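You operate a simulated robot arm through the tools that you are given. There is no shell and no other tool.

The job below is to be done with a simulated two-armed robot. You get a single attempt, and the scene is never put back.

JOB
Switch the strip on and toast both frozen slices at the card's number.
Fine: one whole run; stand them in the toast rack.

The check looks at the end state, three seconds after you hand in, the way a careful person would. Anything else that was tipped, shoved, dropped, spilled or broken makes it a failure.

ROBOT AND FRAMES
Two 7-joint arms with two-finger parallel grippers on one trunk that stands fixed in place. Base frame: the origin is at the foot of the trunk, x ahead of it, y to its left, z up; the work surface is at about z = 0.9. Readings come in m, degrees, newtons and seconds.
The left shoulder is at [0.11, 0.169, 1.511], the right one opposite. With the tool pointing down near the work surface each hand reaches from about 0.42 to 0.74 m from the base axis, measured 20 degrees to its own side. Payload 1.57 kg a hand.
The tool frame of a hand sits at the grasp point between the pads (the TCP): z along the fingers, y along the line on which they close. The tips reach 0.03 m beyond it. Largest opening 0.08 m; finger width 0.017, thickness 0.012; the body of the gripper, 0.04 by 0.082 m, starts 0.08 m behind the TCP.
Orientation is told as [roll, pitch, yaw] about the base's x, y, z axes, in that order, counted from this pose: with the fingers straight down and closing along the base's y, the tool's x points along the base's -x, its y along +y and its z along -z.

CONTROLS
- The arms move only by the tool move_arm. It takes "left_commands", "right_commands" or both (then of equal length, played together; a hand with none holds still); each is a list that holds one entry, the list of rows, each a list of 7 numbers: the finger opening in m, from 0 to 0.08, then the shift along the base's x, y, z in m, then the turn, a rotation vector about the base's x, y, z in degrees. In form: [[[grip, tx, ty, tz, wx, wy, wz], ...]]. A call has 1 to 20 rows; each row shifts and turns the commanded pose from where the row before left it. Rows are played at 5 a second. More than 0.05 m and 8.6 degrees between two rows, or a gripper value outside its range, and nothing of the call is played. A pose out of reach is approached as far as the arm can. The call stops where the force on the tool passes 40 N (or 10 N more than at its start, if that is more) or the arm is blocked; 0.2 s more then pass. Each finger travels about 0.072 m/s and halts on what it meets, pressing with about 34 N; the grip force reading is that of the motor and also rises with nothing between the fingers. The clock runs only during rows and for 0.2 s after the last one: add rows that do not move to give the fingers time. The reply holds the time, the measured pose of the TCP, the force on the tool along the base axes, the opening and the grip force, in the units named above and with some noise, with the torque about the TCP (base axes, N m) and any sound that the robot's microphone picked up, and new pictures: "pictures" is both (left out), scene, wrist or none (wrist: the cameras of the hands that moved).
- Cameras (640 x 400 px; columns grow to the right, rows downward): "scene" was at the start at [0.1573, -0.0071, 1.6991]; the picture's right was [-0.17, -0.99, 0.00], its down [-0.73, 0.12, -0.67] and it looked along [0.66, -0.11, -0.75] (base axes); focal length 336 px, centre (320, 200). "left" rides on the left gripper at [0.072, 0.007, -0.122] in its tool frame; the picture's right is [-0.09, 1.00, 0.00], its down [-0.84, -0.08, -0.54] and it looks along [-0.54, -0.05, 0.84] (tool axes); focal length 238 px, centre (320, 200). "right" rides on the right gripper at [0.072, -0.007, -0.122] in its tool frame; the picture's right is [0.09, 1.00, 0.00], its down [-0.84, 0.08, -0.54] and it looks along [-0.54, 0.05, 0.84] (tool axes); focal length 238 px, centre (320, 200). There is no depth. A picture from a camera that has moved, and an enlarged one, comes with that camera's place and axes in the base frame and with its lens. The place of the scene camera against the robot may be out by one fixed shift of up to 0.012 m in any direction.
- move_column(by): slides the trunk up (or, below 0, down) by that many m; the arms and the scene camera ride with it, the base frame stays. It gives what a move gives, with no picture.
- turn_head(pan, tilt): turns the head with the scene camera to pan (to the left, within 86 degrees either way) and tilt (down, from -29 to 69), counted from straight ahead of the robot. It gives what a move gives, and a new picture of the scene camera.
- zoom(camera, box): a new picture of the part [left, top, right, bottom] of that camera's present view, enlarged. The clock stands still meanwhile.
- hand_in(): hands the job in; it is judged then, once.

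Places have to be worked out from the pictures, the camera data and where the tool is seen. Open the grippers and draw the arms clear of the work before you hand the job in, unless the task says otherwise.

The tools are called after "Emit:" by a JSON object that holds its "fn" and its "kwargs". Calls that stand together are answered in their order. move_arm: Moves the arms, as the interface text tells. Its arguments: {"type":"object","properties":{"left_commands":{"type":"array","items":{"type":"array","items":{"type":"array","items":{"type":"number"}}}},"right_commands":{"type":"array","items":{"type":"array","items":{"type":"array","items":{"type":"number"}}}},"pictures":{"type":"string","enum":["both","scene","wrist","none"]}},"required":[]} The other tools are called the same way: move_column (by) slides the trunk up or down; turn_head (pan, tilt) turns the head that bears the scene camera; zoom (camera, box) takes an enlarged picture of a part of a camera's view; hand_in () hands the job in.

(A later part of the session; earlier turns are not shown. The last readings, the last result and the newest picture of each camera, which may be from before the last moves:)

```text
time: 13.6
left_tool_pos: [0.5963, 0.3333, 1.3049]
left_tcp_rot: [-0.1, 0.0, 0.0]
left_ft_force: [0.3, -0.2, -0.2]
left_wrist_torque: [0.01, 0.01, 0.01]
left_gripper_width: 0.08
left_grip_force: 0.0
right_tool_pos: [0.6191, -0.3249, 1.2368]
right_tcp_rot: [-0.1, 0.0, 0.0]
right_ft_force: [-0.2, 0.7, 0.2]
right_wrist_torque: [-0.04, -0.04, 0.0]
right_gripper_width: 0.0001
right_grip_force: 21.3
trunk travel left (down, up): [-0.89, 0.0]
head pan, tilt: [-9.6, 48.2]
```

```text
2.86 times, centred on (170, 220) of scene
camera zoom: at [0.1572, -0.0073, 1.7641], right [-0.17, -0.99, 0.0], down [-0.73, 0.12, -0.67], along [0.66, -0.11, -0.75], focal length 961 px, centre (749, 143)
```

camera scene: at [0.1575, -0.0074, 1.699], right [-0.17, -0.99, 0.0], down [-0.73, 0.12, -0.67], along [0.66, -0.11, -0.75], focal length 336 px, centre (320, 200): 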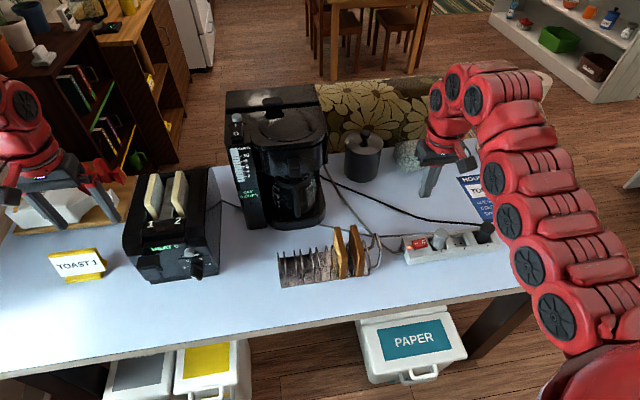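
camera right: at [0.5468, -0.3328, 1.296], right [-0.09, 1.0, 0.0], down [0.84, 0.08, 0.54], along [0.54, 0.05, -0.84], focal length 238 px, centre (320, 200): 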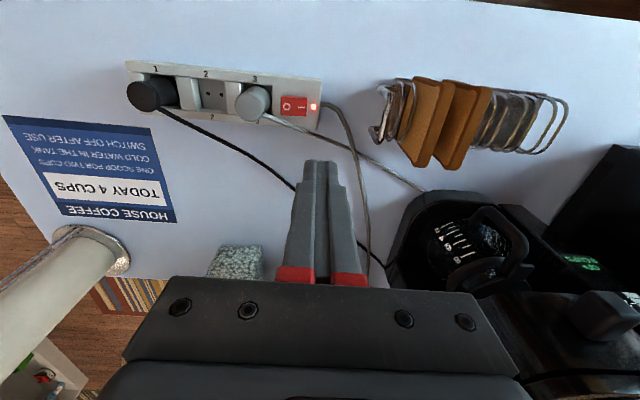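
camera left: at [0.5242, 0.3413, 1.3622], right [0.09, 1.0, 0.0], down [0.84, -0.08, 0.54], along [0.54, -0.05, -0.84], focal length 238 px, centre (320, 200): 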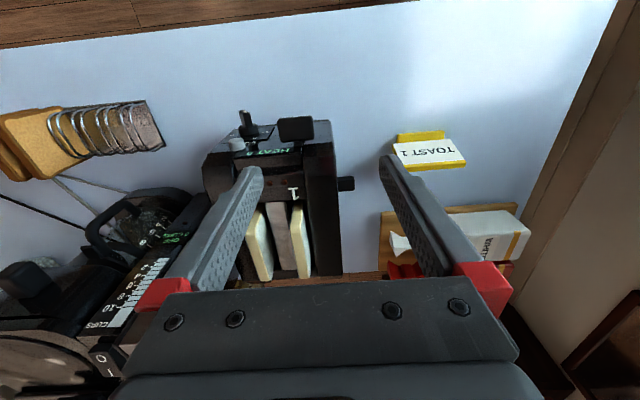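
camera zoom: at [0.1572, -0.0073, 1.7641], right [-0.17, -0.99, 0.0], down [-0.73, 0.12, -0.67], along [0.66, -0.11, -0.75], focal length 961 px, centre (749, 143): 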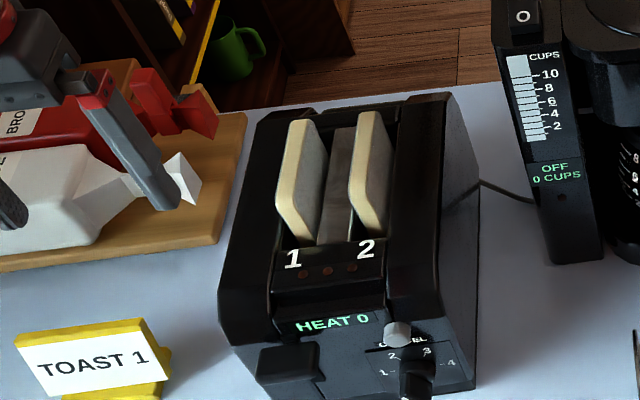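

The coffee maker shows OFF, good. Now I bring the left hand back and down in front of the toaster, pitched forward, to view the dial.

Emit:
{"fn": "move_arm", "kwargs": {"left_commands": [[[0.08, -0.02, -0.01, -0.03, 0, 0, 0], [0.08, -0.03, -0.02, -0.03, 0, 0, 0], [0.08, -0.03, -0.02, -0.03, 0, 0, 0], [0.08, -0.02, -0.02, -0.035, 0, 0, 0], [0.08, -0.02, -0.02, -0.035, 0, 0, 0], [0.08, 0, 0, -0.01, 0, -7, 0], [0.08, 0, 0, 0, 0, -7, 0], [0.08, 0, 0, 0, 0, -7, 0], [0.08, 0, 0, 0, 0, -7, 0], [0.08, 0, 0, 0, 0, 0, 0]]]}}

Emit:
{"fn": "zoom", "kwargs": {"camera": "left", "box": [220, 60, 420, 240]}}

```text
time: 15.8
left_tool_pos: [0.5954, 0.3344, 1.305]
left_tcp_rot: [-0.1, 0.0, -0.1]
left_ft_force: [-1.1, 0.0, -0.1]
left_wrist_torque: [-0.02, -0.03, 0.0]
left_gripper_width: 0.0797
left_grip_force: 0.2
left hand out of reach, approached as far as the arm can: row 1, 2, 3, 4, 5, 6, 7, 8, 9
right_tool_pos: [0.619, -0.3245, 1.2371]
right_tcp_rot: [0.0, 0.0, 0.0]
right_ft_force: [0.7, -0.6, 0.7]
right_wrist_torque: [0.0, 0.01, -0.02]
right_gripper_width: 0.0002
right_grip_force: 21.4
trunk travel left (down, up): [-0.89, 0.0]
head pan, tilt: [-9.6, 48.2]
camera scene: at [0.1572, -0.0072, 1.7641], right [-0.17, -0.99, 0.0], down [-0.73, 0.12, -0.67], along [0.66, -0.11, -0.75], focal length 336 px, centre (320, 200)
camera left: at [0.524, 0.3416, 1.4272], right [0.09, 1.0, 0.0], down [0.84, -0.08, 0.54], along [0.54, -0.05, -0.84], focal length 238 px, centre (320, 200)
```

scene: 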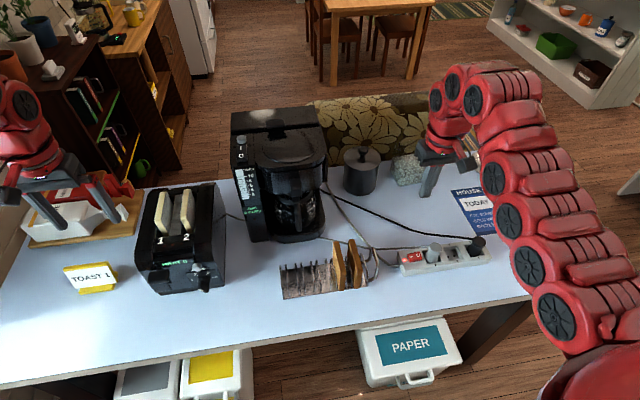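
left: 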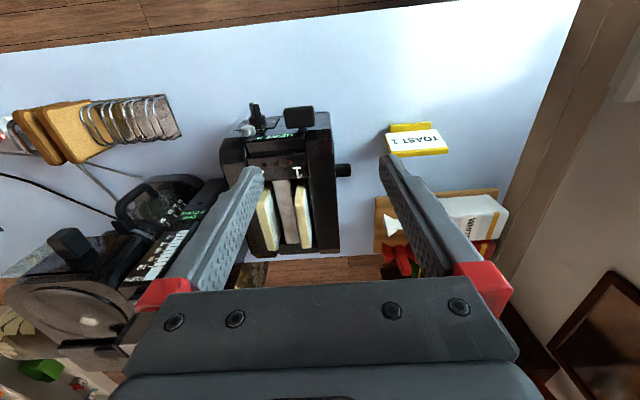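

```text
2.22 times, centred on (320, 150) of left
camera zoom: at [0.524, 0.3416, 1.4272], right [0.09, 1.0, 0.0], down [0.84, -0.08, 0.54], along [0.54, -0.05, -0.84], focal length 530 px, centre (320, 311)
```

zoom: 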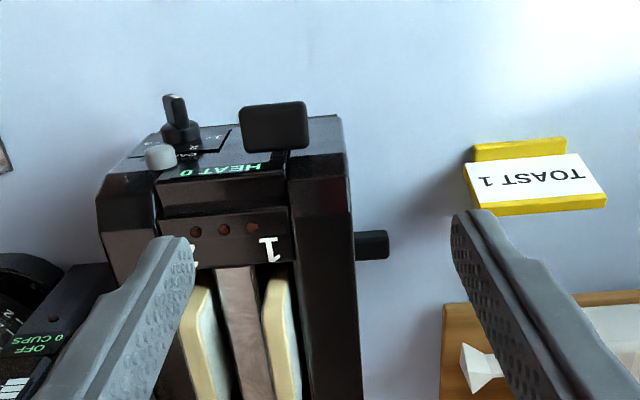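

No motion at all: the hand is at the inner reach limit. I try descending first to the left of the toaster with a small outward shift.

Emit:
{"fn": "move_arm", "kwargs": {"left_commands": [[[0.08, 0.01, 0.02, -0.03, 0, 0, 0], [0.08, 0, 0.02, -0.04, 0, 0, 0], [0.08, 0, 0.02, -0.04, 0, 0, 0], [0.08, 0, 0, 0, 0, 0, 0]]], "pictures": "none"}}

```text
time: 16.8
left_tool_pos: [0.6051, 0.3942, 1.1959]
left_tcp_rot: [0.0, 0.2, 0.0]
left_ft_force: [0.1, -0.2, 0.6]
left_wrist_torque: [0.02, 0.0, 0.0]
left_gripper_width: 0.0799
left_grip_force: 0.0
right_tool_pos: [0.6179, -0.3252, 1.2373]
right_tcp_rot: [0.0, 0.0, 0.0]
right_ft_force: [-0.5, -0.6, -0.8]
right_wrist_torque: [0.01, 0.0, 0.0]
right_gripper_width: 0.0
right_grip_force: 20.8
trunk travel left (down, up): [-0.89, 0.0]
head pan, tilt: [-9.6, 48.2]
```

Descending works. Now I draw back in x and then across in y, then pitch.

Emit:
{"fn": "move_arm", "kwargs": {"left_commands": [[[0.08, -0.04, 0, -0.02, 0, 0, 0], [0.08, -0.04, 0, -0.02, 0, 0, 0], [0.08, -0.03, -0.02, -0.02, 0, 0, 0], [0.08, -0.02, -0.04, 0, 0, 0, 0], [0.08, 0, -0.04, 0, 0, 0, 0], [0.08, 0, -0.03, 0, 0, 0, 0], [0.08, 0, 0, 0, 0, 0, 0]]], "pictures": "wrist"}}

```text
time: 18.4
left_tool_pos: [0.5957, 0.3939, 1.19]
left_tcp_rot: [-0.1, 0.1, 0.0]
left_ft_force: [0.8, 0.5, -0.5]
left_wrist_torque: [0.01, 0.02, -0.03]
left_gripper_width: 0.08
left_grip_force: 0.1
left hand out of reach, approached as far as the arm can: row 1, 2, 3, 4, 5, 6
right_tool_pos: [0.6189, -0.3247, 1.2382]
right_tcp_rot: [0.0, 0.0, 0.0]
right_ft_force: [-0.3, 0.1, 0.5]
right_wrist_torque: [0.0, 0.03, -0.02]
right_gripper_width: 0.0001
right_grip_force: 21.6
trunk travel left (down, up): [-0.89, 0.0]
head pan, tilt: [-9.6, 48.2]
camera left: at [0.5231, 0.4016, 1.313], right [0.09, 1.0, 0.0], down [0.84, -0.08, 0.54], along [0.54, -0.05, -0.84], focal length 238 px, centre (320, 200)
```

left: 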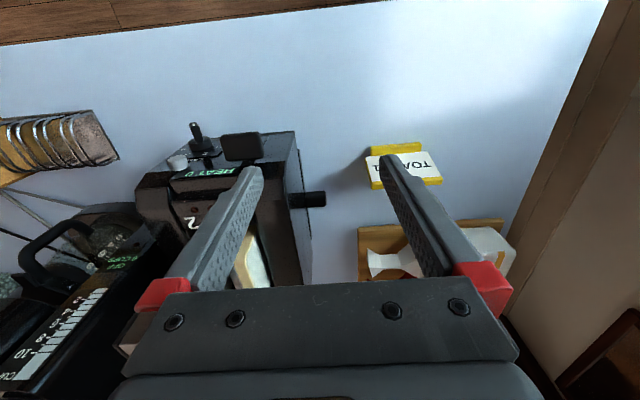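

The inner limit is wider when the hand is high, so I descend further beside the toaster (clear of it at y≈0.43) and then draw back.

Emit:
{"fn": "move_arm", "kwargs": {"left_commands": [[[0.05, 0, 0.03, 0, 0, 0, 0], [0.04, 0, 0.01, -0.04, 0, 0, 0], [0.04, -0.01, 0, -0.04, 0, 0, 0], [0.04, -0.02, 0, -0.03, 0, 0, 0], [0.04, -0.03, 0, 0, 0, 0, 0], [0.04, 0, 0, 0, 0, 0, 0]]], "pictures": "wrist"}}

```text
time: 19.8
left_tool_pos: [0.5334, 0.4373, 1.0803]
left_tcp_rot: [-0.2, 0.1, 0.1]
left_ft_force: [0.1, 1.5, -0.8]
left_wrist_torque: [-0.03, 0.04, -0.01]
left_gripper_width: 0.0399
left_grip_force: 0.0
right_tool_pos: [0.6172, -0.3237, 1.239]
right_tcp_rot: [0.0, 0.0, 0.0]
right_ft_force: [0.5, 0.1, 0.0]
right_wrist_torque: [-0.04, 0.02, 0.0]
right_gripper_width: 0.0
right_grip_force: 20.9
trunk travel left (down, up): [-0.89, 0.0]
head pan, tilt: [-9.6, 48.2]
camera left: at [0.4607, 0.4447, 1.2028], right [0.09, 1.0, 0.0], down [0.84, -0.08, 0.54], along [0.54, -0.05, -0.84], focal length 238 px, centre (320, 200)
```

left: 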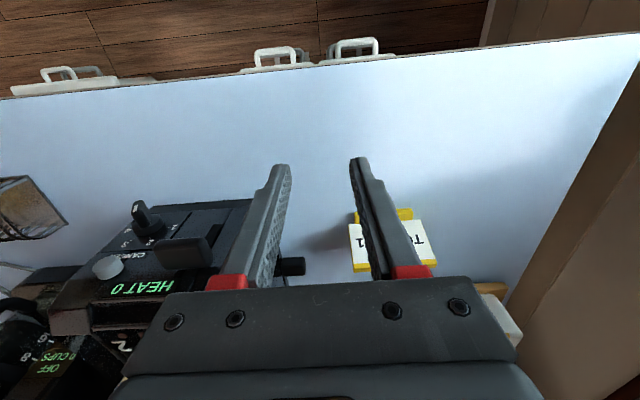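

Now I continue back and across towards the dial's y, then pitch the hand forward.

Emit:
{"fn": "move_arm", "kwargs": {"left_commands": [[[0.04, -0.04, 0, -0.01, 0, 0, 0], [0.04, -0.03, -0.03, 0, 0, 0, 0], [0.04, 0, -0.045, 0, 0, 0, 0], [0.04, 0, -0.045, 0, 0, 0, 0], [0.04, 0, -0.045, 0, 0, 0, 0], [0.04, 0, 0, 0, 0, -8, 0], [0.04, 0, 0, 0, 0, -8, 0], [0.04, 0, 0, 0, 0, -8, 0], [0.04, 0, 0, 0, 0, -8, 0], [0.04, 0, 0, 0, 0, 0, 0]]], "pictures": "wrist"}}

```text
time: 22.0
left_tool_pos: [0.4941, 0.2913, 1.0897]
left_tcp_rot: [-0.1, -23.9, 0.0]
left_ft_force: [0.5, -0.1, -0.1]
left_wrist_torque: [0.0, 0.03, 0.01]
left_gripper_width: 0.0402
left_grip_force: 0.0
left hand out of reach, approached as far as the arm can: row 8, 9
right_tool_pos: [0.6178, -0.3251, 1.2388]
right_tcp_rot: [0.0, -0.1, 0.0]
right_ft_force: [-0.5, 0.4, 0.4]
right_wrist_torque: [-0.03, -0.01, -0.01]
right_gripper_width: 0.0001
right_grip_force: 21.7
trunk travel left (down, up): [-0.89, 0.0]
head pan, tilt: [-9.6, 48.2]
camera left: at [0.3784, 0.2986, 1.1732], right [0.09, 1.0, 0.04], down [0.55, -0.08, 0.83], along [0.83, -0.05, -0.55], focal length 238 px, centre (320, 200)
```

left: 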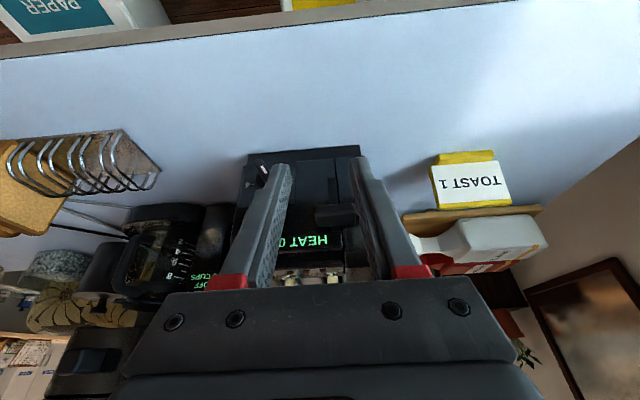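

Emit:
{"fn": "zoom", "kwargs": {"camera": "left", "box": [230, 140, 310, 210]}}

```text
5.71 times, centred on (270, 175) of left
camera zoom: at [0.3784, 0.2986, 1.1732], right [0.09, 1.0, 0.04], down [0.55, -0.08, 0.83], along [0.83, -0.05, -0.55], focal length 1362 px, centre (606, 343)
```

zoom: 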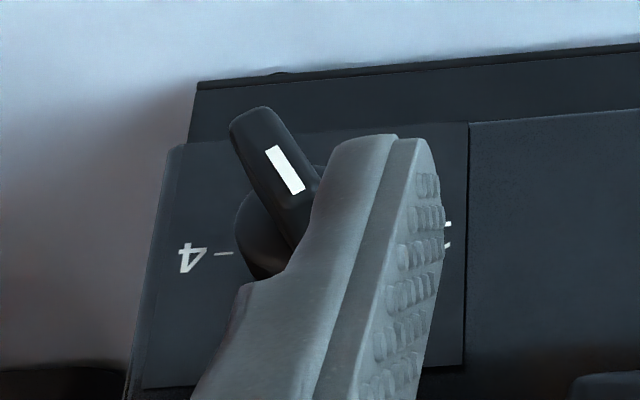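

The finger hides half the dial; I shift the hand 5 cm to +y to see the entire dial face.

Emit:
{"fn": "move_arm", "kwargs": {"left_commands": [[[0.08, 0, -0.035, 0, 0, 0, 0], [0.08, 0, -0.035, 0, 0, 0, 0], [0.08, 0, 0, 0, 0, 0, 0]]], "pictures": "wrist"}}

Emit:
{"fn": "zoom", "kwargs": {"camera": "left", "box": [270, 140, 400, 240]}}

```text
time: 22.8
left_tool_pos: [0.5043, 0.2704, 1.0985]
left_tcp_rot: [-0.1, -23.7, 0.0]
left_ft_force: [0.4, -0.1, -0.1]
left_wrist_torque: [0.04, 0.0, 0.01]
left_gripper_width: 0.08
left_grip_force: 0.1
left hand out of reach, approached as far as the arm can: row 1, 2
right_tool_pos: [0.619, -0.3249, 1.2374]
right_tcp_rot: [0.1, 0.0, 0.0]
right_ft_force: [-0.5, 0.3, -0.4]
right_wrist_torque: [0.0, 0.02, 0.03]
right_gripper_width: 0.0
right_grip_force: 21.3
trunk travel left (down, up): [-0.89, 0.0]
head pan, tilt: [-9.6, 48.2]
camera left: at [0.3891, 0.2772, 1.1823], right [0.09, 1.0, 0.03], down [0.55, -0.08, 0.83], along [0.83, -0.05, -0.55], focal length 238 px, centre (320, 200)
```

left: 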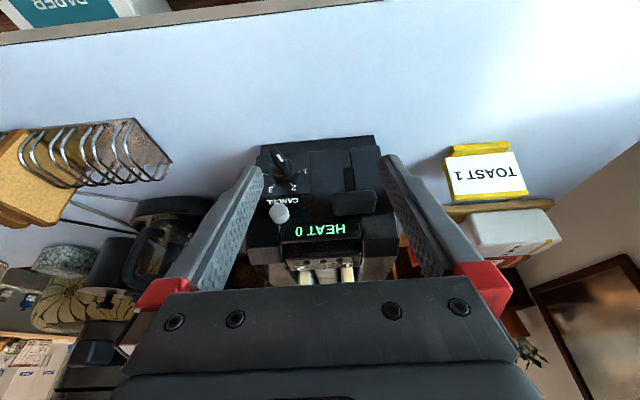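

```text
4.00 times, centred on (335, 190) of left
camera zoom: at [0.3891, 0.2772, 1.1823], right [0.09, 1.0, 0.03], down [0.55, -0.08, 0.83], along [0.83, -0.05, -0.55], focal length 953 px, centre (260, 240)
```

zoom: 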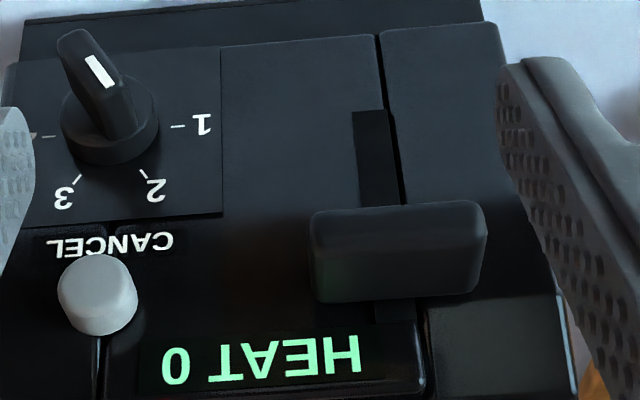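

A clear view of the panel: 1–4 run clockwise from the left. I zoom on the knob to see which end the white mark is on.

Emit:
{"fn": "zoom", "kwargs": {"camera": "left", "box": [265, 140, 315, 190]}}

Emit:
{"fn": "zoom", "kwargs": {"camera": "scene", "box": [180, 255, 225, 300]}}

```text
8.00 times, centred on (290, 165) of left
camera zoom: at [0.3891, 0.2772, 1.1823], right [0.09, 1.0, 0.03], down [0.55, -0.08, 0.83], along [0.83, -0.05, -0.55], focal length 1907 px, centre (560, 480)
```

zoom: 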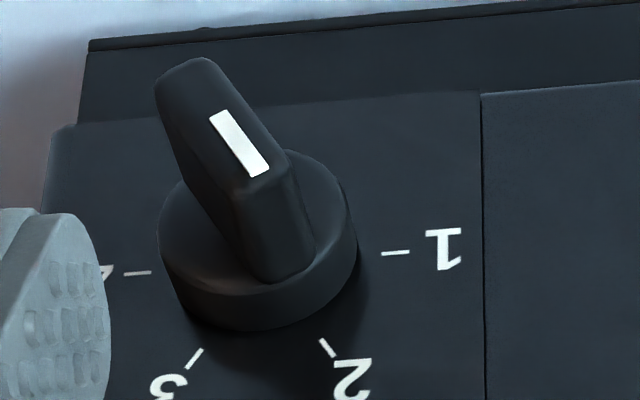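

```text
8.89 times, centred on (202, 278) of scene
camera zoom: at [0.1573, -0.0065, 1.7641], right [-0.17, -0.99, 0.0], down [-0.73, 0.12, -0.67], along [0.66, -0.11, -0.75], focal length 2991 px, centre (1364, -489)
```

zoom: 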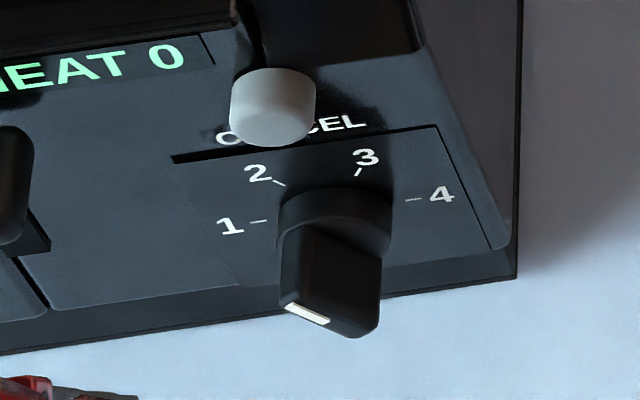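

The mark is on the up-left end and lines up with tick 2, so the dial is set at 2 (display shows heat only when running) and must go 60° counter-clockwise to 1. The dial axis is at y≈0.217, z≈0.980, bar end x≈0.592. I'll press the bar's upper-left end down with closed fingers; first approach in front of it.

Emit:
{"fn": "move_arm", "kwargs": {"left_commands": [[[0.04, 0.02, -0.01, -0.02, 0, 0, 0], [0, 0.02, -0.015, -0.02, 0, 0, 0], [0, 0.02, -0.013, -0.008, 0, 0, 0], [0, 0, 0, 0, 0, 0, 0], [0, 0, 0, 0, 0, 0, 0]]], "pictures": "both"}}

Emit:
{"fn": "zoom", "kwargs": {"camera": "left", "box": [250, 90, 390, 210]}}

Emit:
{"fn": "zoom", "kwargs": {"camera": "scene", "box": [140, 220, 240, 310]}}

```text
time: 24.0
left_tool_pos: [0.5634, 0.2312, 1.05]
left_tcp_rot: [-0.2, -23.8, -0.1]
left_ft_force: [-0.7, 0.6, 0.7]
left_wrist_torque: [0.0, -0.02, 0.03]
left_gripper_width: 0.0
left_grip_force: 21.8
right_tool_pos: [0.6185, -0.3262, 1.2372]
right_tcp_rot: [0.0, -0.1, 0.0]
right_ft_force: [0.5, 0.3, -0.3]
right_wrist_torque: [0.02, -0.02, -0.03]
right_gripper_width: 0.0
right_grip_force: 21.4
trunk travel left (down, up): [-0.89, 0.0]
head pan, tilt: [-9.6, 48.2]
camera scene: at [0.157, -0.0072, 1.7641], right [-0.17, -0.99, 0.0], down [-0.73, 0.12, -0.67], along [0.66, -0.11, -0.74], focal length 336 px, centre (320, 200)
camera left: at [0.4485, 0.2388, 1.1331], right [0.09, 1.0, 0.04], down [0.55, -0.08, 0.83], along [0.83, -0.05, -0.55], focal length 238 px, centre (320, 200)
```

scene: 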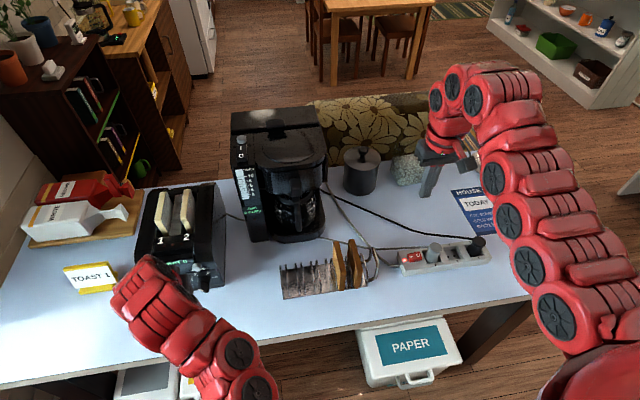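
left: 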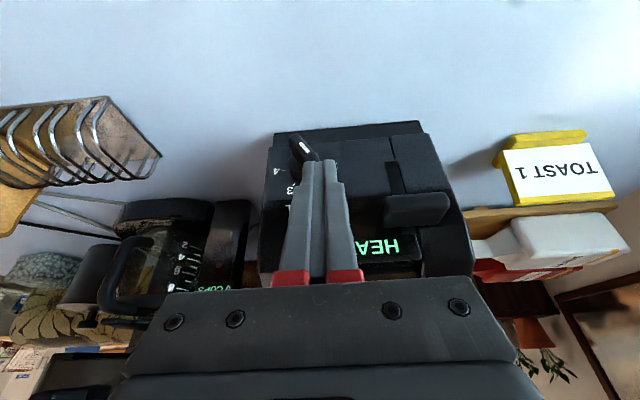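

```text
3.33 times, centred on (320, 150) of left
camera zoom: at [0.4485, 0.2388, 1.1331], right [0.09, 1.0, 0.04], down [0.55, -0.08, 0.83], along [0.83, -0.05, -0.55], focal length 794 px, centre (320, 367)
```

zoom: 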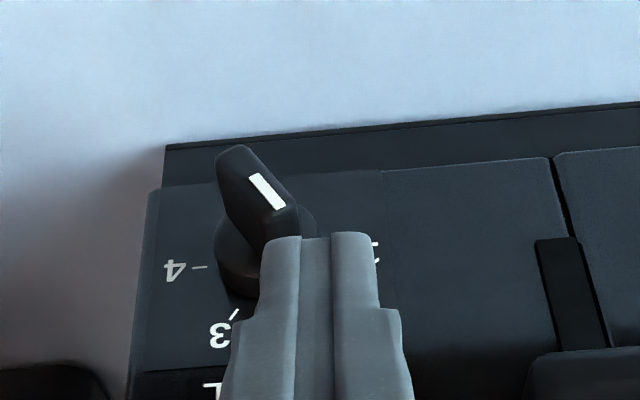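

```text
4.44 times, centred on (190, 265) of scene
camera zoom: at [0.157, -0.0072, 1.7641], right [-0.17, -0.99, 0.0], down [-0.73, 0.12, -0.67], along [0.66, -0.11, -0.74], focal length 1496 px, centre (898, -89)
```

zoom: 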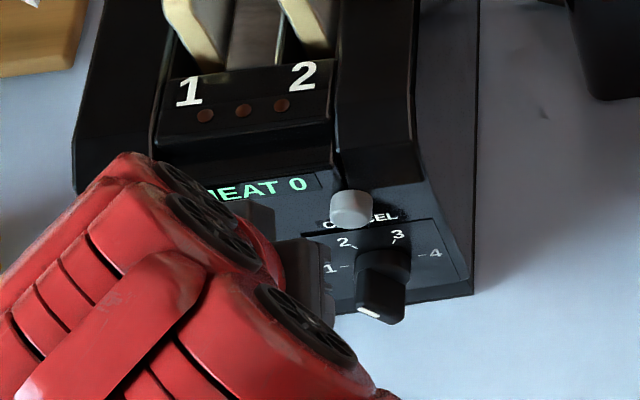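

The fingertips are aligned just left of the bar's upper end. I move in over the bar (x +0.031) and then press down slowly to the height where the bar lies level.

Emit:
{"fn": "move_arm", "kwargs": {"left_commands": [[[0, 0.016, 0.001, 0, 0, 0, 0], [0, 0.015, 0, 0, 0, 0, 0], [0, 0, 0, -0.007, 0, 0, 0], [0, 0, 0, -0.006, 0, 0, 0], [0, 0, 0, -0.005, 0, 0, 0], [0, 0, 0, 0, 0, 0, 0]]], "pictures": "wrist"}}

Emit:
{"fn": "zoom", "kwargs": {"camera": "left", "box": [250, 90, 390, 210]}}

Emit:
{"fn": "zoom", "kwargs": {"camera": "scene", "box": [180, 245, 240, 300]}}

```text
time: 25.4
left_tool_pos: [0.5973, 0.2306, 1.0331]
left_tcp_rot: [-0.1, -23.8, 0.1]
left_ft_force: [-0.9, -0.1, 0.8]
left_wrist_torque: [0.01, 0.0, -0.02]
left_gripper_width: 0.0001
left_grip_force: 21.5
right_tool_pos: [0.6183, -0.3249, 1.2387]
right_tcp_rot: [0.0, 0.1, -0.1]
right_ft_force: [0.7, -0.3, 0.4]
right_wrist_torque: [0.03, -0.02, 0.0]
right_gripper_width: 0.0
right_grip_force: 21.0
trunk travel left (down, up): [-0.89, 0.0]
head pan, tilt: [-9.6, 48.2]
camera left: at [0.4814, 0.238, 1.1153], right [0.08, 1.0, 0.04], down [0.55, -0.08, 0.83], along [0.83, -0.05, -0.55], focal length 238 px, centre (320, 200)
```

left: 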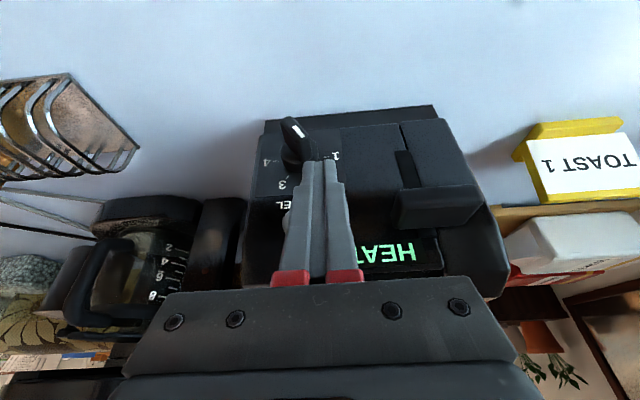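

```text
3.33 times, centred on (320, 150) of left
camera zoom: at [0.4814, 0.238, 1.1153], right [0.08, 1.0, 0.04], down [0.55, -0.08, 0.83], along [0.83, -0.05, -0.55], focal length 794 px, centre (320, 367)
```

zoom: 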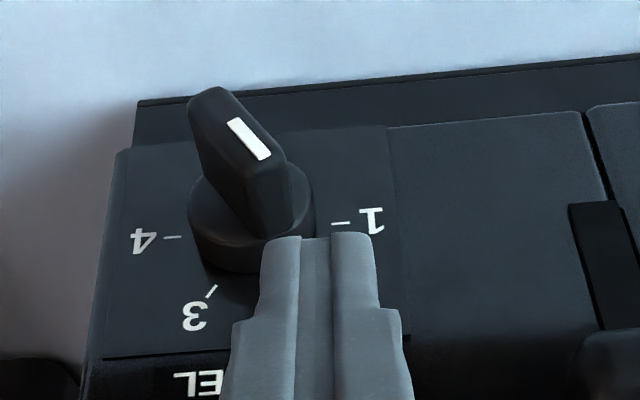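

```text
7.27 times, centred on (210, 272) of scene
camera zoom: at [0.1569, -0.0073, 1.7641], right [-0.17, -0.99, 0.0], down [-0.73, 0.12, -0.67], along [0.66, -0.11, -0.74], focal length 2447 px, centre (1120, -327)
```

zoom: 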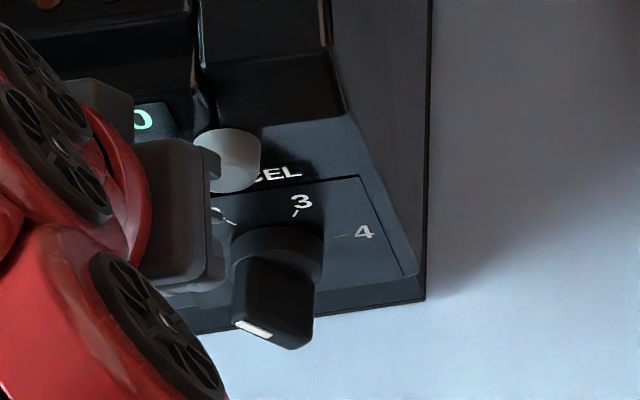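

Now pressing down in small steps while watching.

Emit:
{"fn": "move_arm", "kwargs": {"left_commands": [[[0, 0, 0.001, -0.004, 0, 0, 0], [0, 0, 0, -0.004, 0, 0, 0], [0, 0, 0, -0.003, 0, 0, 0], [0, 0, 0, -0.003, 0, 0, 0], [0, 0, 0, 0, 0, 0, 0]]], "pictures": "wrist"}}

Emit:
{"fn": "zoom", "kwargs": {"camera": "left", "box": [250, 90, 390, 210]}}

```text
time: 26.6
left_tool_pos: [0.5975, 0.2335, 1.0199]
left_tcp_rot: [-0.2, -23.8, 0.0]
left_ft_force: [-0.3, 0.3, 0.2]
left_wrist_torque: [-0.01, 0.03, -0.01]
left_gripper_width: 0.0
left_grip_force: 20.8
right_tool_pos: [0.6193, -0.325, 1.2379]
right_tcp_rot: [0.0, 0.1, 0.0]
right_ft_force: [-0.2, 0.1, 0.7]
right_wrist_torque: [0.01, 0.0, 0.02]
right_gripper_width: 0.0
right_grip_force: 21.5
trunk travel left (down, up): [-0.89, 0.0]
head pan, tilt: [-9.6, 48.2]
camera left: at [0.4811, 0.2402, 1.1017], right [0.08, 1.0, 0.04], down [0.55, -0.08, 0.83], along [0.83, -0.05, -0.55], focal length 238 px, centre (320, 200)
```

left: 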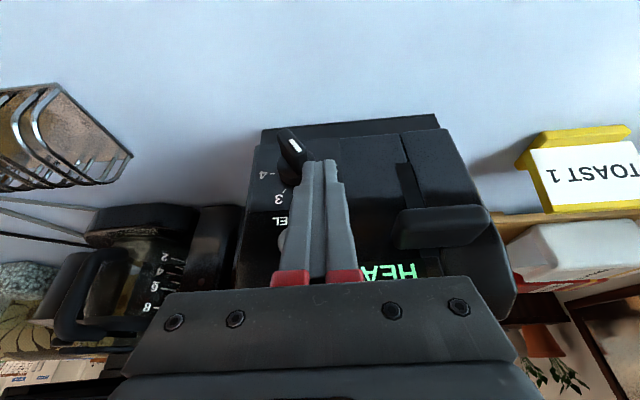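

```text
3.33 times, centred on (320, 150) of left
camera zoom: at [0.4811, 0.2402, 1.1017], right [0.08, 1.0, 0.04], down [0.55, -0.08, 0.83], along [0.83, -0.05, -0.55], focal length 794 px, centre (320, 367)
```

zoom: 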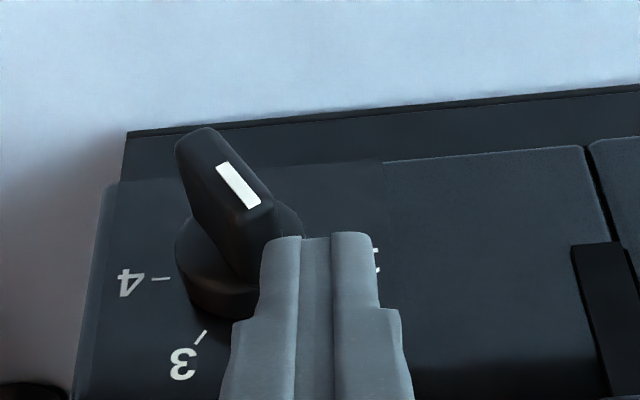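

Just about at contact. Continue pressing another ~7 mm with a slight −y correction.

Emit:
{"fn": "move_arm", "kwargs": {"left_commands": [[[0, 0, -0.002, -0.001, 0, 0, 0], [0, 0, 0, -0.003, 0, 0, 0], [0, 0, 0, -0.003, 0, 0, 0], [0, 0, 0, 0, 0, 0, 0]]], "pictures": "wrist"}}

Emit:
{"fn": "zoom", "kwargs": {"camera": "left", "box": [250, 90, 390, 210]}}

```text
time: 27.6
left_tool_pos: [0.5964, 0.2328, 1.0137]
left_tcp_rot: [0.0, -24.0, 0.1]
left_ft_force: [2.1, 5.2, 10.1]
left_wrist_torque: [0.03, -0.14, 0.04]
left_gripper_width: 0.0
left_grip_force: 21.5
right_tool_pos: [0.6184, -0.3244, 1.2386]
right_tcp_rot: [-0.1, -0.1, 0.0]
right_ft_force: [0.1, -1.0, 1.0]
right_wrist_torque: [-0.02, -0.01, -0.02]
right_gripper_width: 0.0
right_grip_force: 20.9
trunk travel left (down, up): [-0.89, 0.0]
head pan, tilt: [-9.6, 48.2]
camera left: at [0.4804, 0.2395, 1.0956], right [0.08, 1.0, 0.04], down [0.54, -0.08, 0.84], along [0.84, -0.05, -0.55], focal length 238 px, centre (320, 200)
```

left: 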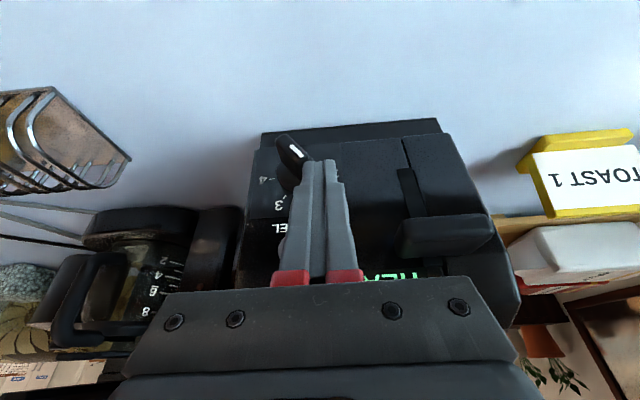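

```text
3.33 times, centred on (320, 150) of left
camera zoom: at [0.4804, 0.2395, 1.0956], right [0.08, 1.0, 0.04], down [0.54, -0.08, 0.84], along [0.84, -0.05, -0.55], focal length 794 px, centre (320, 367)
```

zoom: 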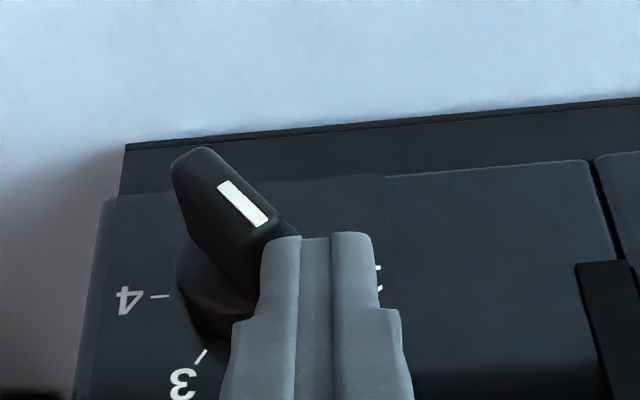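

The bar is starting to turn. I keep pressing a few mm more.

Emit:
{"fn": "move_arm", "kwargs": {"left_commands": [[[0, 0, -0.001, -0.003, 0, 0, 0], [0, 0, -0.001, -0.003, 0, 0, 0], [0, 0, 0, -0.002, 0, 0, 0], [0, 0, 0, 0, 0, 0, 0]]], "pictures": "wrist"}}

Emit:
{"fn": "zoom", "kwargs": {"camera": "left", "box": [250, 90, 390, 210]}}

```text
time: 28.6
left_tool_pos: [0.5939, 0.2277, 1.0041]
left_tcp_rot: [-0.4, -23.7, 0.0]
left_ft_force: [-1.5, 7.3, 3.2]
left_wrist_torque: [0.17, 0.11, 0.02]
left_gripper_width: 0.0001
left_grip_force: 21.3
right_tool_pos: [0.6178, -0.325, 1.2394]
right_tcp_rot: [-0.1, -0.1, 0.0]
right_ft_force: [0.9, 0.2, 0.0]
right_wrist_torque: [-0.04, 0.0, 0.0]
right_gripper_width: 0.0
right_grip_force: 21.3
trunk travel left (down, up): [-0.89, 0.0]
head pan, tilt: [-9.6, 48.2]
camera left: at [0.4794, 0.2363, 1.0867], right [0.09, 1.0, 0.03], down [0.55, -0.07, 0.83], along [0.83, -0.05, -0.55], focal length 238 px, centre (320, 200)
```

left: 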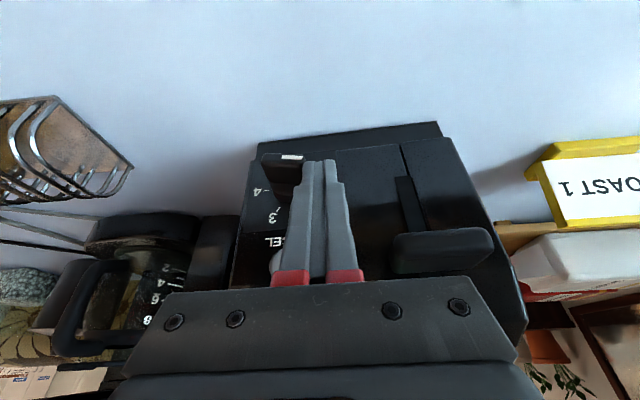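

```text
3.33 times, centred on (320, 150) of left
camera zoom: at [0.4794, 0.2363, 1.0867], right [0.09, 1.0, 0.03], down [0.55, -0.07, 0.83], along [0.83, -0.05, -0.55], focal length 794 px, centre (320, 367)
```

zoom: 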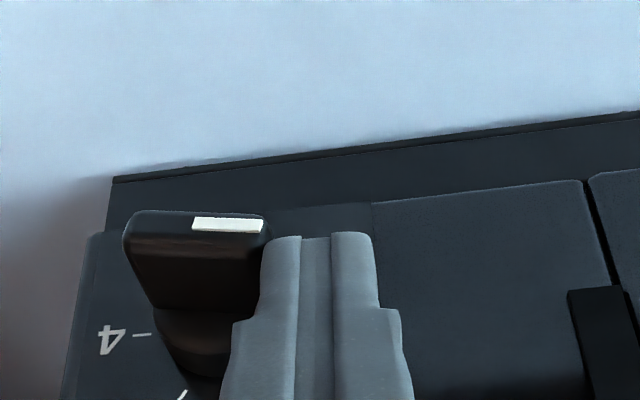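

The bar is nearly level and pointing at 1. There's a sideways force of 7 N on the finger, so I lift straight up to release it and inspect.

Emit:
{"fn": "move_arm", "kwargs": {"left_commands": [[[0, 0, 0.001, 0.004, 0, 0, 0], [0, -0.01, 0, 0.015, 0, 0, 0], [0, -0.03, 0, 0.03, 0, 0, 0], [0, -0.03, 0.03, 0.015, 0, 0, 0], [0, 0, 0, 0, 0, 0, 0]]], "pictures": "both"}}

Emit:
{"fn": "zoom", "kwargs": {"camera": "left", "box": [220, 100, 400, 240]}}

Emit:
{"fn": "zoom", "kwargs": {"camera": "scene", "box": [120, 180, 240, 310]}}

```text
time: 29.8
left_tool_pos: [0.5261, 0.2593, 1.0691]
left_tcp_rot: [-0.2, -23.7, 0.0]
left_ft_force: [0.0, -1.2, 1.0]
left_wrist_torque: [-0.02, 0.01, 0.01]
left_gripper_width: 0.0
left_grip_force: 21.0
right_tool_pos: [0.619, -0.3245, 1.2378]
right_tcp_rot: [-0.1, 0.0, 0.0]
right_ft_force: [-0.5, 0.6, 0.3]
right_wrist_torque: [-0.02, -0.01, 0.0]
right_gripper_width: 0.0
right_grip_force: 21.5
trunk travel left (down, up): [-0.89, 0.0]
head pan, tilt: [-9.6, 48.2]
camera scene: at [0.1578, -0.0067, 1.764], right [-0.17, -0.99, 0.0], down [-0.73, 0.12, -0.67], along [0.66, -0.11, -0.75], focal length 336 px, centre (320, 200)
camera left: at [0.4103, 0.2671, 1.1517], right [0.09, 1.0, 0.04], down [0.55, -0.08, 0.83], along [0.83, -0.05, -0.55], focal length 238 px, centre (320, 200)
```

scene: 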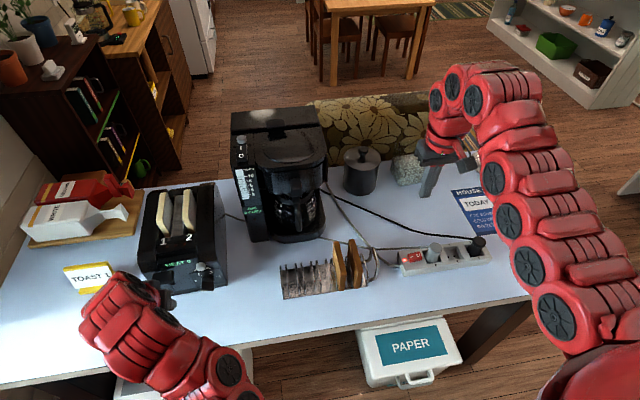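
left: 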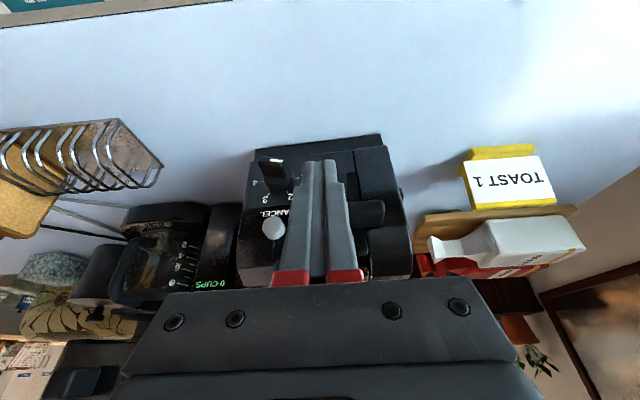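

```text
2.86 times, centred on (310, 170) of left
camera zoom: at [0.4103, 0.2671, 1.1517], right [0.09, 1.0, 0.04], down [0.55, -0.08, 0.83], along [0.83, -0.05, -0.55], focal length 681 px, centre (349, 286)
```

zoom: 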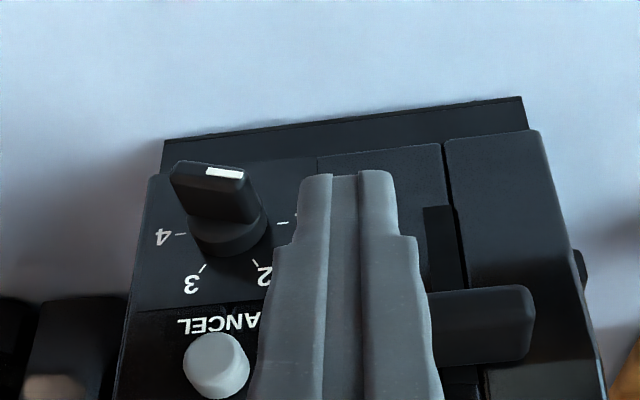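

```text
3.08 times, centred on (180, 245) of scene
camera zoom: at [0.1578, -0.0067, 1.764], right [-0.17, -0.99, 0.0], down [-0.73, 0.12, -0.67], along [0.66, -0.11, -0.75], focal length 1035 px, centre (751, 62)
```

zoom: 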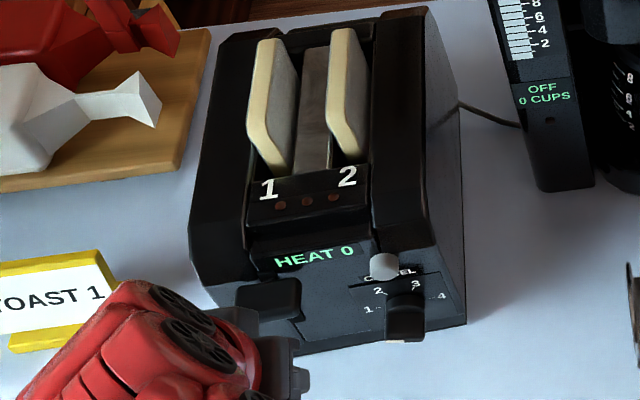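

The toaster front has slid about 9 mm to −y (a ~3° turn) from that side push; I'll keep forces vertical from now. The dial now is ~15° short of 1 with its axis at y≈0.208. I'll go over the bar's left end again (TCP y≈0.222) and press purely down a few mm.

Emit:
{"fn": "move_arm", "kwargs": {"left_commands": [[[0, 0.015, -0.02, -0.012, 0, 0, 0], [0, 0.018, -0.018, -0.012, 0, 0, 0], [0, 0.018, 0, -0.005, 0, 0, 0], [0, 0.016, 0, -0.005, 0, 0, 0], [0, 0, 0, -0.012, 0, 0, 0], [0, 0, 0, -0.006, 0, 0, 0], [0, 0, 0, 0, 0, 0, 0]]], "pictures": "wrist"}}

Emit:
{"fn": "zoom", "kwargs": {"camera": "left", "box": [220, 80, 380, 210]}}

```text
time: 31.4
left_tool_pos: [0.5915, 0.2229, 1.0166]
left_tcp_rot: [-0.1, -23.8, 0.0]
left_ft_force: [-0.4, -0.3, -0.3]
left_wrist_torque: [0.04, -0.02, 0.0]
left_gripper_width: 0.0
left_grip_force: 21.3
right_tool_pos: [0.6196, -0.3254, 1.2382]
right_tcp_rot: [0.0, 0.0, -0.1]
right_ft_force: [-0.3, 0.5, 0.2]
right_wrist_torque: [0.03, 0.0, 0.04]
right_gripper_width: 0.0001
right_grip_force: 21.0
trunk travel left (down, up): [-0.89, 0.0]
head pan, tilt: [-9.6, 48.2]
camera left: at [0.4769, 0.2296, 1.0999], right [0.08, 1.0, 0.04], down [0.55, -0.08, 0.83], along [0.83, -0.05, -0.55], focal length 238 px, centre (320, 200)
```

left: 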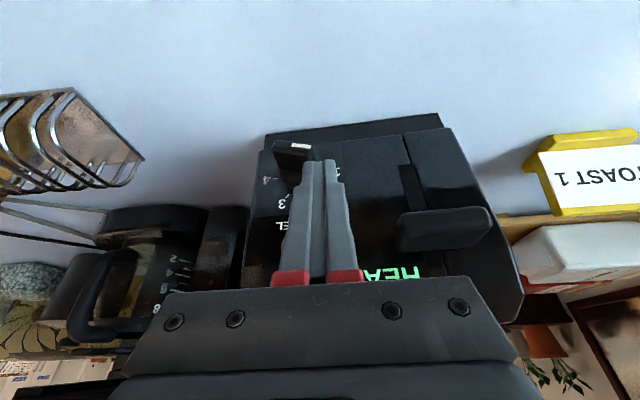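

```text
3.08 times, centred on (300, 145) of left
camera zoom: at [0.4769, 0.2296, 1.0999], right [0.08, 1.0, 0.04], down [0.55, -0.08, 0.83], along [0.83, -0.05, -0.55], focal length 733 px, centre (382, 369)
```

zoom: 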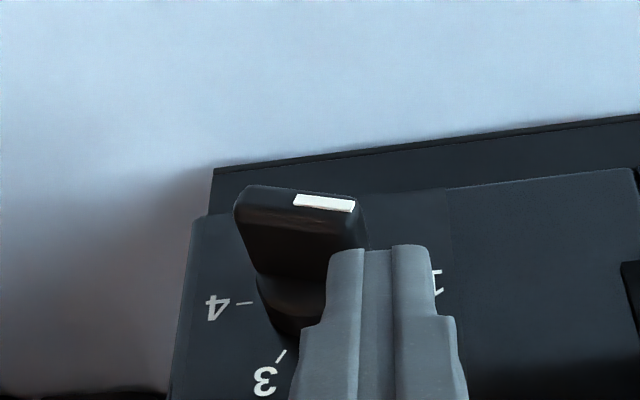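

Good overlap (~7 mm) on the bar's end with no force yet. I press down in 2 mm steps.

Emit:
{"fn": "move_arm", "kwargs": {"left_commands": [[[0, 0.001, -0.002, -0.002, 0, 0, 0], [0, 0, 0, -0.002, 0, 0, 0], [0, 0, 0, -0.002, 0, 0, 0], [0, 0, 0, 0, 0, 0, 0]]], "pictures": "wrist"}}

Emit:
{"fn": "zoom", "kwargs": {"camera": "left", "box": [220, 80, 380, 210]}}

```text
time: 32.4
left_tool_pos: [0.5935, 0.2219, 1.0106]
left_tcp_rot: [-0.1, -23.9, 0.1]
left_ft_force: [1.4, 3.0, 1.7]
left_wrist_torque: [0.06, -0.03, 0.05]
left_gripper_width: 0.0
left_grip_force: 20.9
right_tool_pos: [0.618, -0.3249, 1.2377]
right_tcp_rot: [0.0, 0.0, 0.0]
right_ft_force: [0.0, 0.1, 0.3]
right_wrist_torque: [-0.02, 0.01, 0.02]
right_gripper_width: 0.0002
right_grip_force: 21.0
trunk travel left (down, up): [-0.89, 0.0]
head pan, tilt: [-9.6, 48.2]
camera left: at [0.4779, 0.228, 1.0929], right [0.08, 1.0, 0.04], down [0.55, -0.08, 0.83], along [0.83, -0.05, -0.55], focal length 238 px, centre (320, 200)
```

left: 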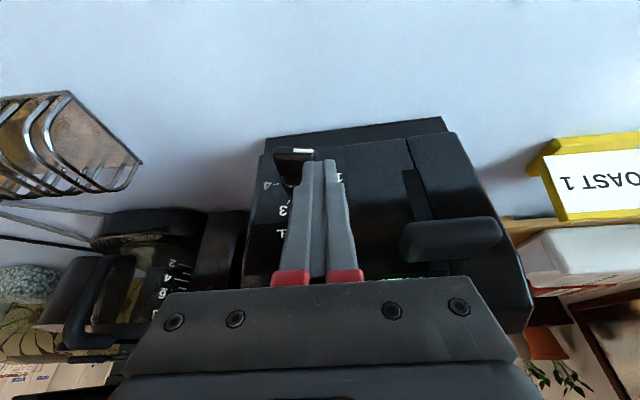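

```text
3.08 times, centred on (300, 145) of left
camera zoom: at [0.4779, 0.228, 1.0929], right [0.08, 1.0, 0.04], down [0.55, -0.08, 0.83], along [0.83, -0.05, -0.55], focal length 733 px, centre (382, 369)
```

zoom: 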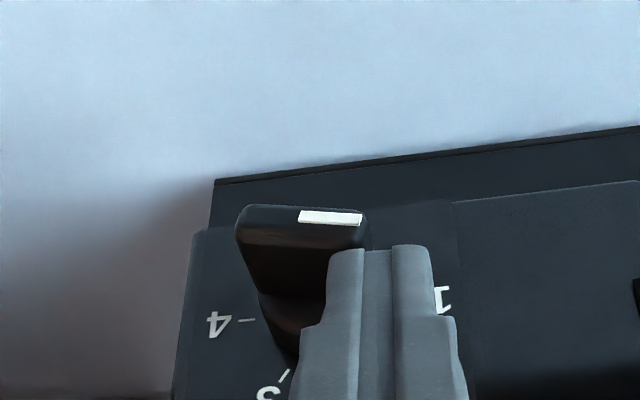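

About 10° to go, with a little side force since the contact is at the finger's edge. I lift 4 mm, shift 5 mm to −y for a better overlap, and press down again.

Emit:
{"fn": "move_arm", "kwargs": {"left_commands": [[[0, 0, 0, 0.005, 0, 0, 0], [0, 0, -0.005, 0, 0, 0, 0], [0, 0, 0, -0.004, 0, 0, 0], [0, 0, 0, -0.002, 0, 0, 0], [0, 0, 0, -0.002, 0, 0, 0], [0, 0, 0, 0, 0, 0, 0]]], "pictures": "wrist"}}

Emit:
{"fn": "zoom", "kwargs": {"camera": "left", "box": [220, 80, 380, 210]}}

```text
time: 33.8
left_tool_pos: [0.5939, 0.2149, 1.0071]
left_tcp_rot: [-0.1, -23.9, 0.0]
left_ft_force: [0.1, 0.9, 4.3]
left_wrist_torque: [0.01, 0.03, 0.08]
left_gripper_width: 0.0
left_grip_force: 21.7
right_tool_pos: [0.6172, -0.3257, 1.2381]
right_tcp_rot: [0.0, 0.0, 0.0]
right_ft_force: [0.1, 0.6, -0.6]
right_wrist_torque: [-0.01, 0.01, 0.01]
right_gripper_width: 0.0001
right_grip_force: 21.5
trunk travel left (down, up): [-0.89, 0.0]
head pan, tilt: [-9.6, 48.2]
camera left: at [0.4783, 0.222, 1.0896], right [0.08, 1.0, 0.04], down [0.55, -0.08, 0.83], along [0.83, -0.05, -0.55], focal length 238 px, centre (320, 200)
```

left: 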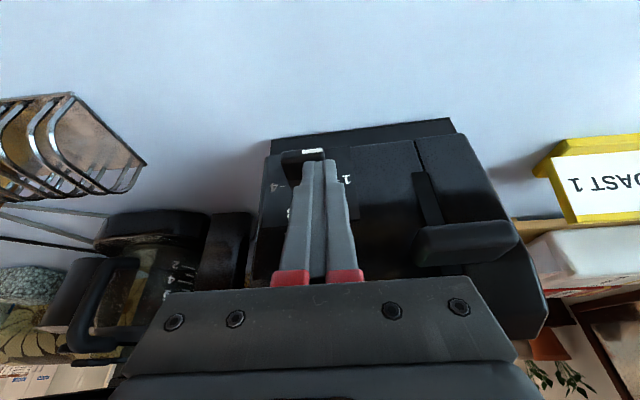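

```text
3.08 times, centred on (300, 145) of left
camera zoom: at [0.4783, 0.222, 1.0896], right [0.08, 1.0, 0.04], down [0.55, -0.08, 0.83], along [0.83, -0.05, -0.55], focal length 733 px, centre (382, 369)
```

zoom: 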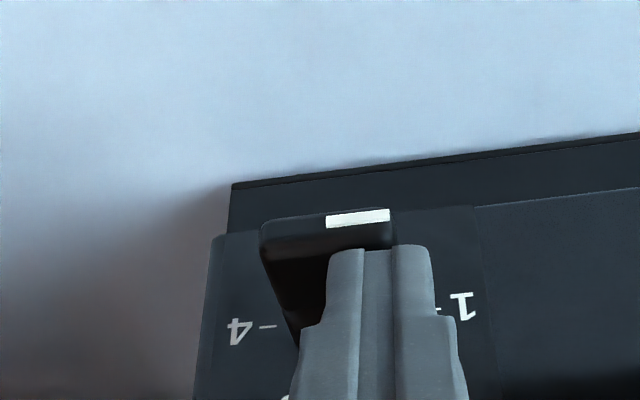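

The mark now is parallel to the 4–1 tick line within a couple of degrees. One more millimetre, then I lift off and check.

Emit:
{"fn": "move_arm", "kwargs": {"left_commands": [[[0, 0, 0, -0.001, 0, 0, 0], [0, 0, 0, 0, 0, 0, 0], [0, 0, 0, 0.01, 0, 0, 0], [0, -0.015, 0, 0.02, 0, 0, 0], [0, -0.03, 0, 0.02, 0, 0, 0], [0, -0.02, 0.03, 0.02, 0, 0, 0], [0, 0, 0, 0, 0, 0, 0]]], "pictures": "wrist"}}

Emit:
{"fn": "zoom", "kwargs": {"camera": "left", "box": [220, 110, 420, 250]}}

Emit:
{"fn": "zoom", "kwargs": {"camera": "scene", "box": [170, 240, 240, 300]}}

```text
time: 35.4
left_tool_pos: [0.5257, 0.2468, 1.0734]
left_tcp_rot: [-0.1, -23.8, 0.1]
left_ft_force: [-0.4, -0.2, 0.2]
left_wrist_torque: [0.01, -0.01, 0.0]
left_gripper_width: 0.0
left_grip_force: 21.4
right_tool_pos: [0.6188, -0.3237, 1.2373]
right_tcp_rot: [0.0, 0.1, 0.0]
right_ft_force: [-0.4, 1.0, -0.1]
right_wrist_torque: [0.0, -0.01, -0.01]
right_gripper_width: 0.0
right_grip_force: 20.9
trunk travel left (down, up): [-0.89, 0.0]
head pan, tilt: [-9.6, 48.2]
camera left: at [0.4111, 0.2543, 1.1556], right [0.08, 1.0, 0.04], down [0.55, -0.08, 0.83], along [0.83, -0.05, -0.55], focal length 238 px, centre (320, 200)
```

left: 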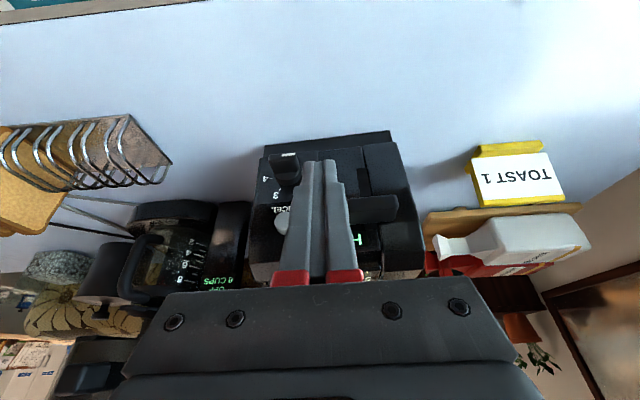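

```text
2.86 times, centred on (320, 180) of left
camera zoom: at [0.4111, 0.2543, 1.1556], right [0.08, 1.0, 0.04], down [0.55, -0.08, 0.83], along [0.83, -0.05, -0.55], focal length 681 px, centre (320, 257)
```

zoom: 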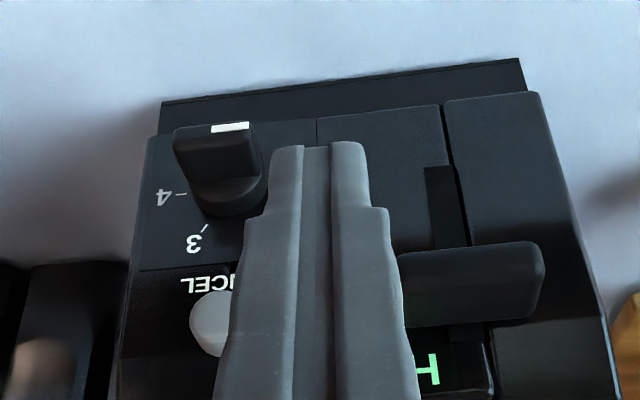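

```text
6.67 times, centred on (205, 270) of scene
camera zoom: at [0.1574, -0.0065, 1.764], right [-0.17, -0.99, 0.0], down [-0.73, 0.12, -0.67], along [0.66, -0.11, -0.75], focal length 2243 px, centre (1087, -267)
```

zoom: 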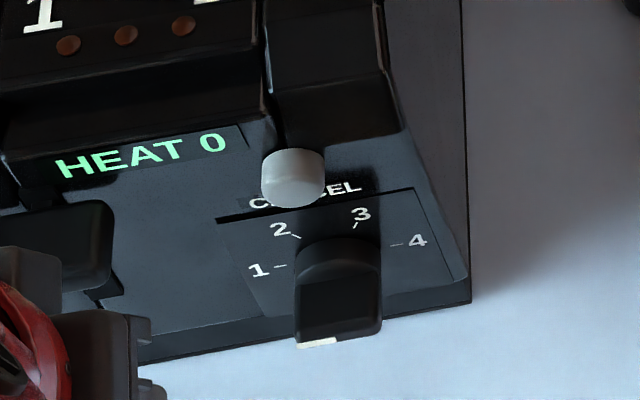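

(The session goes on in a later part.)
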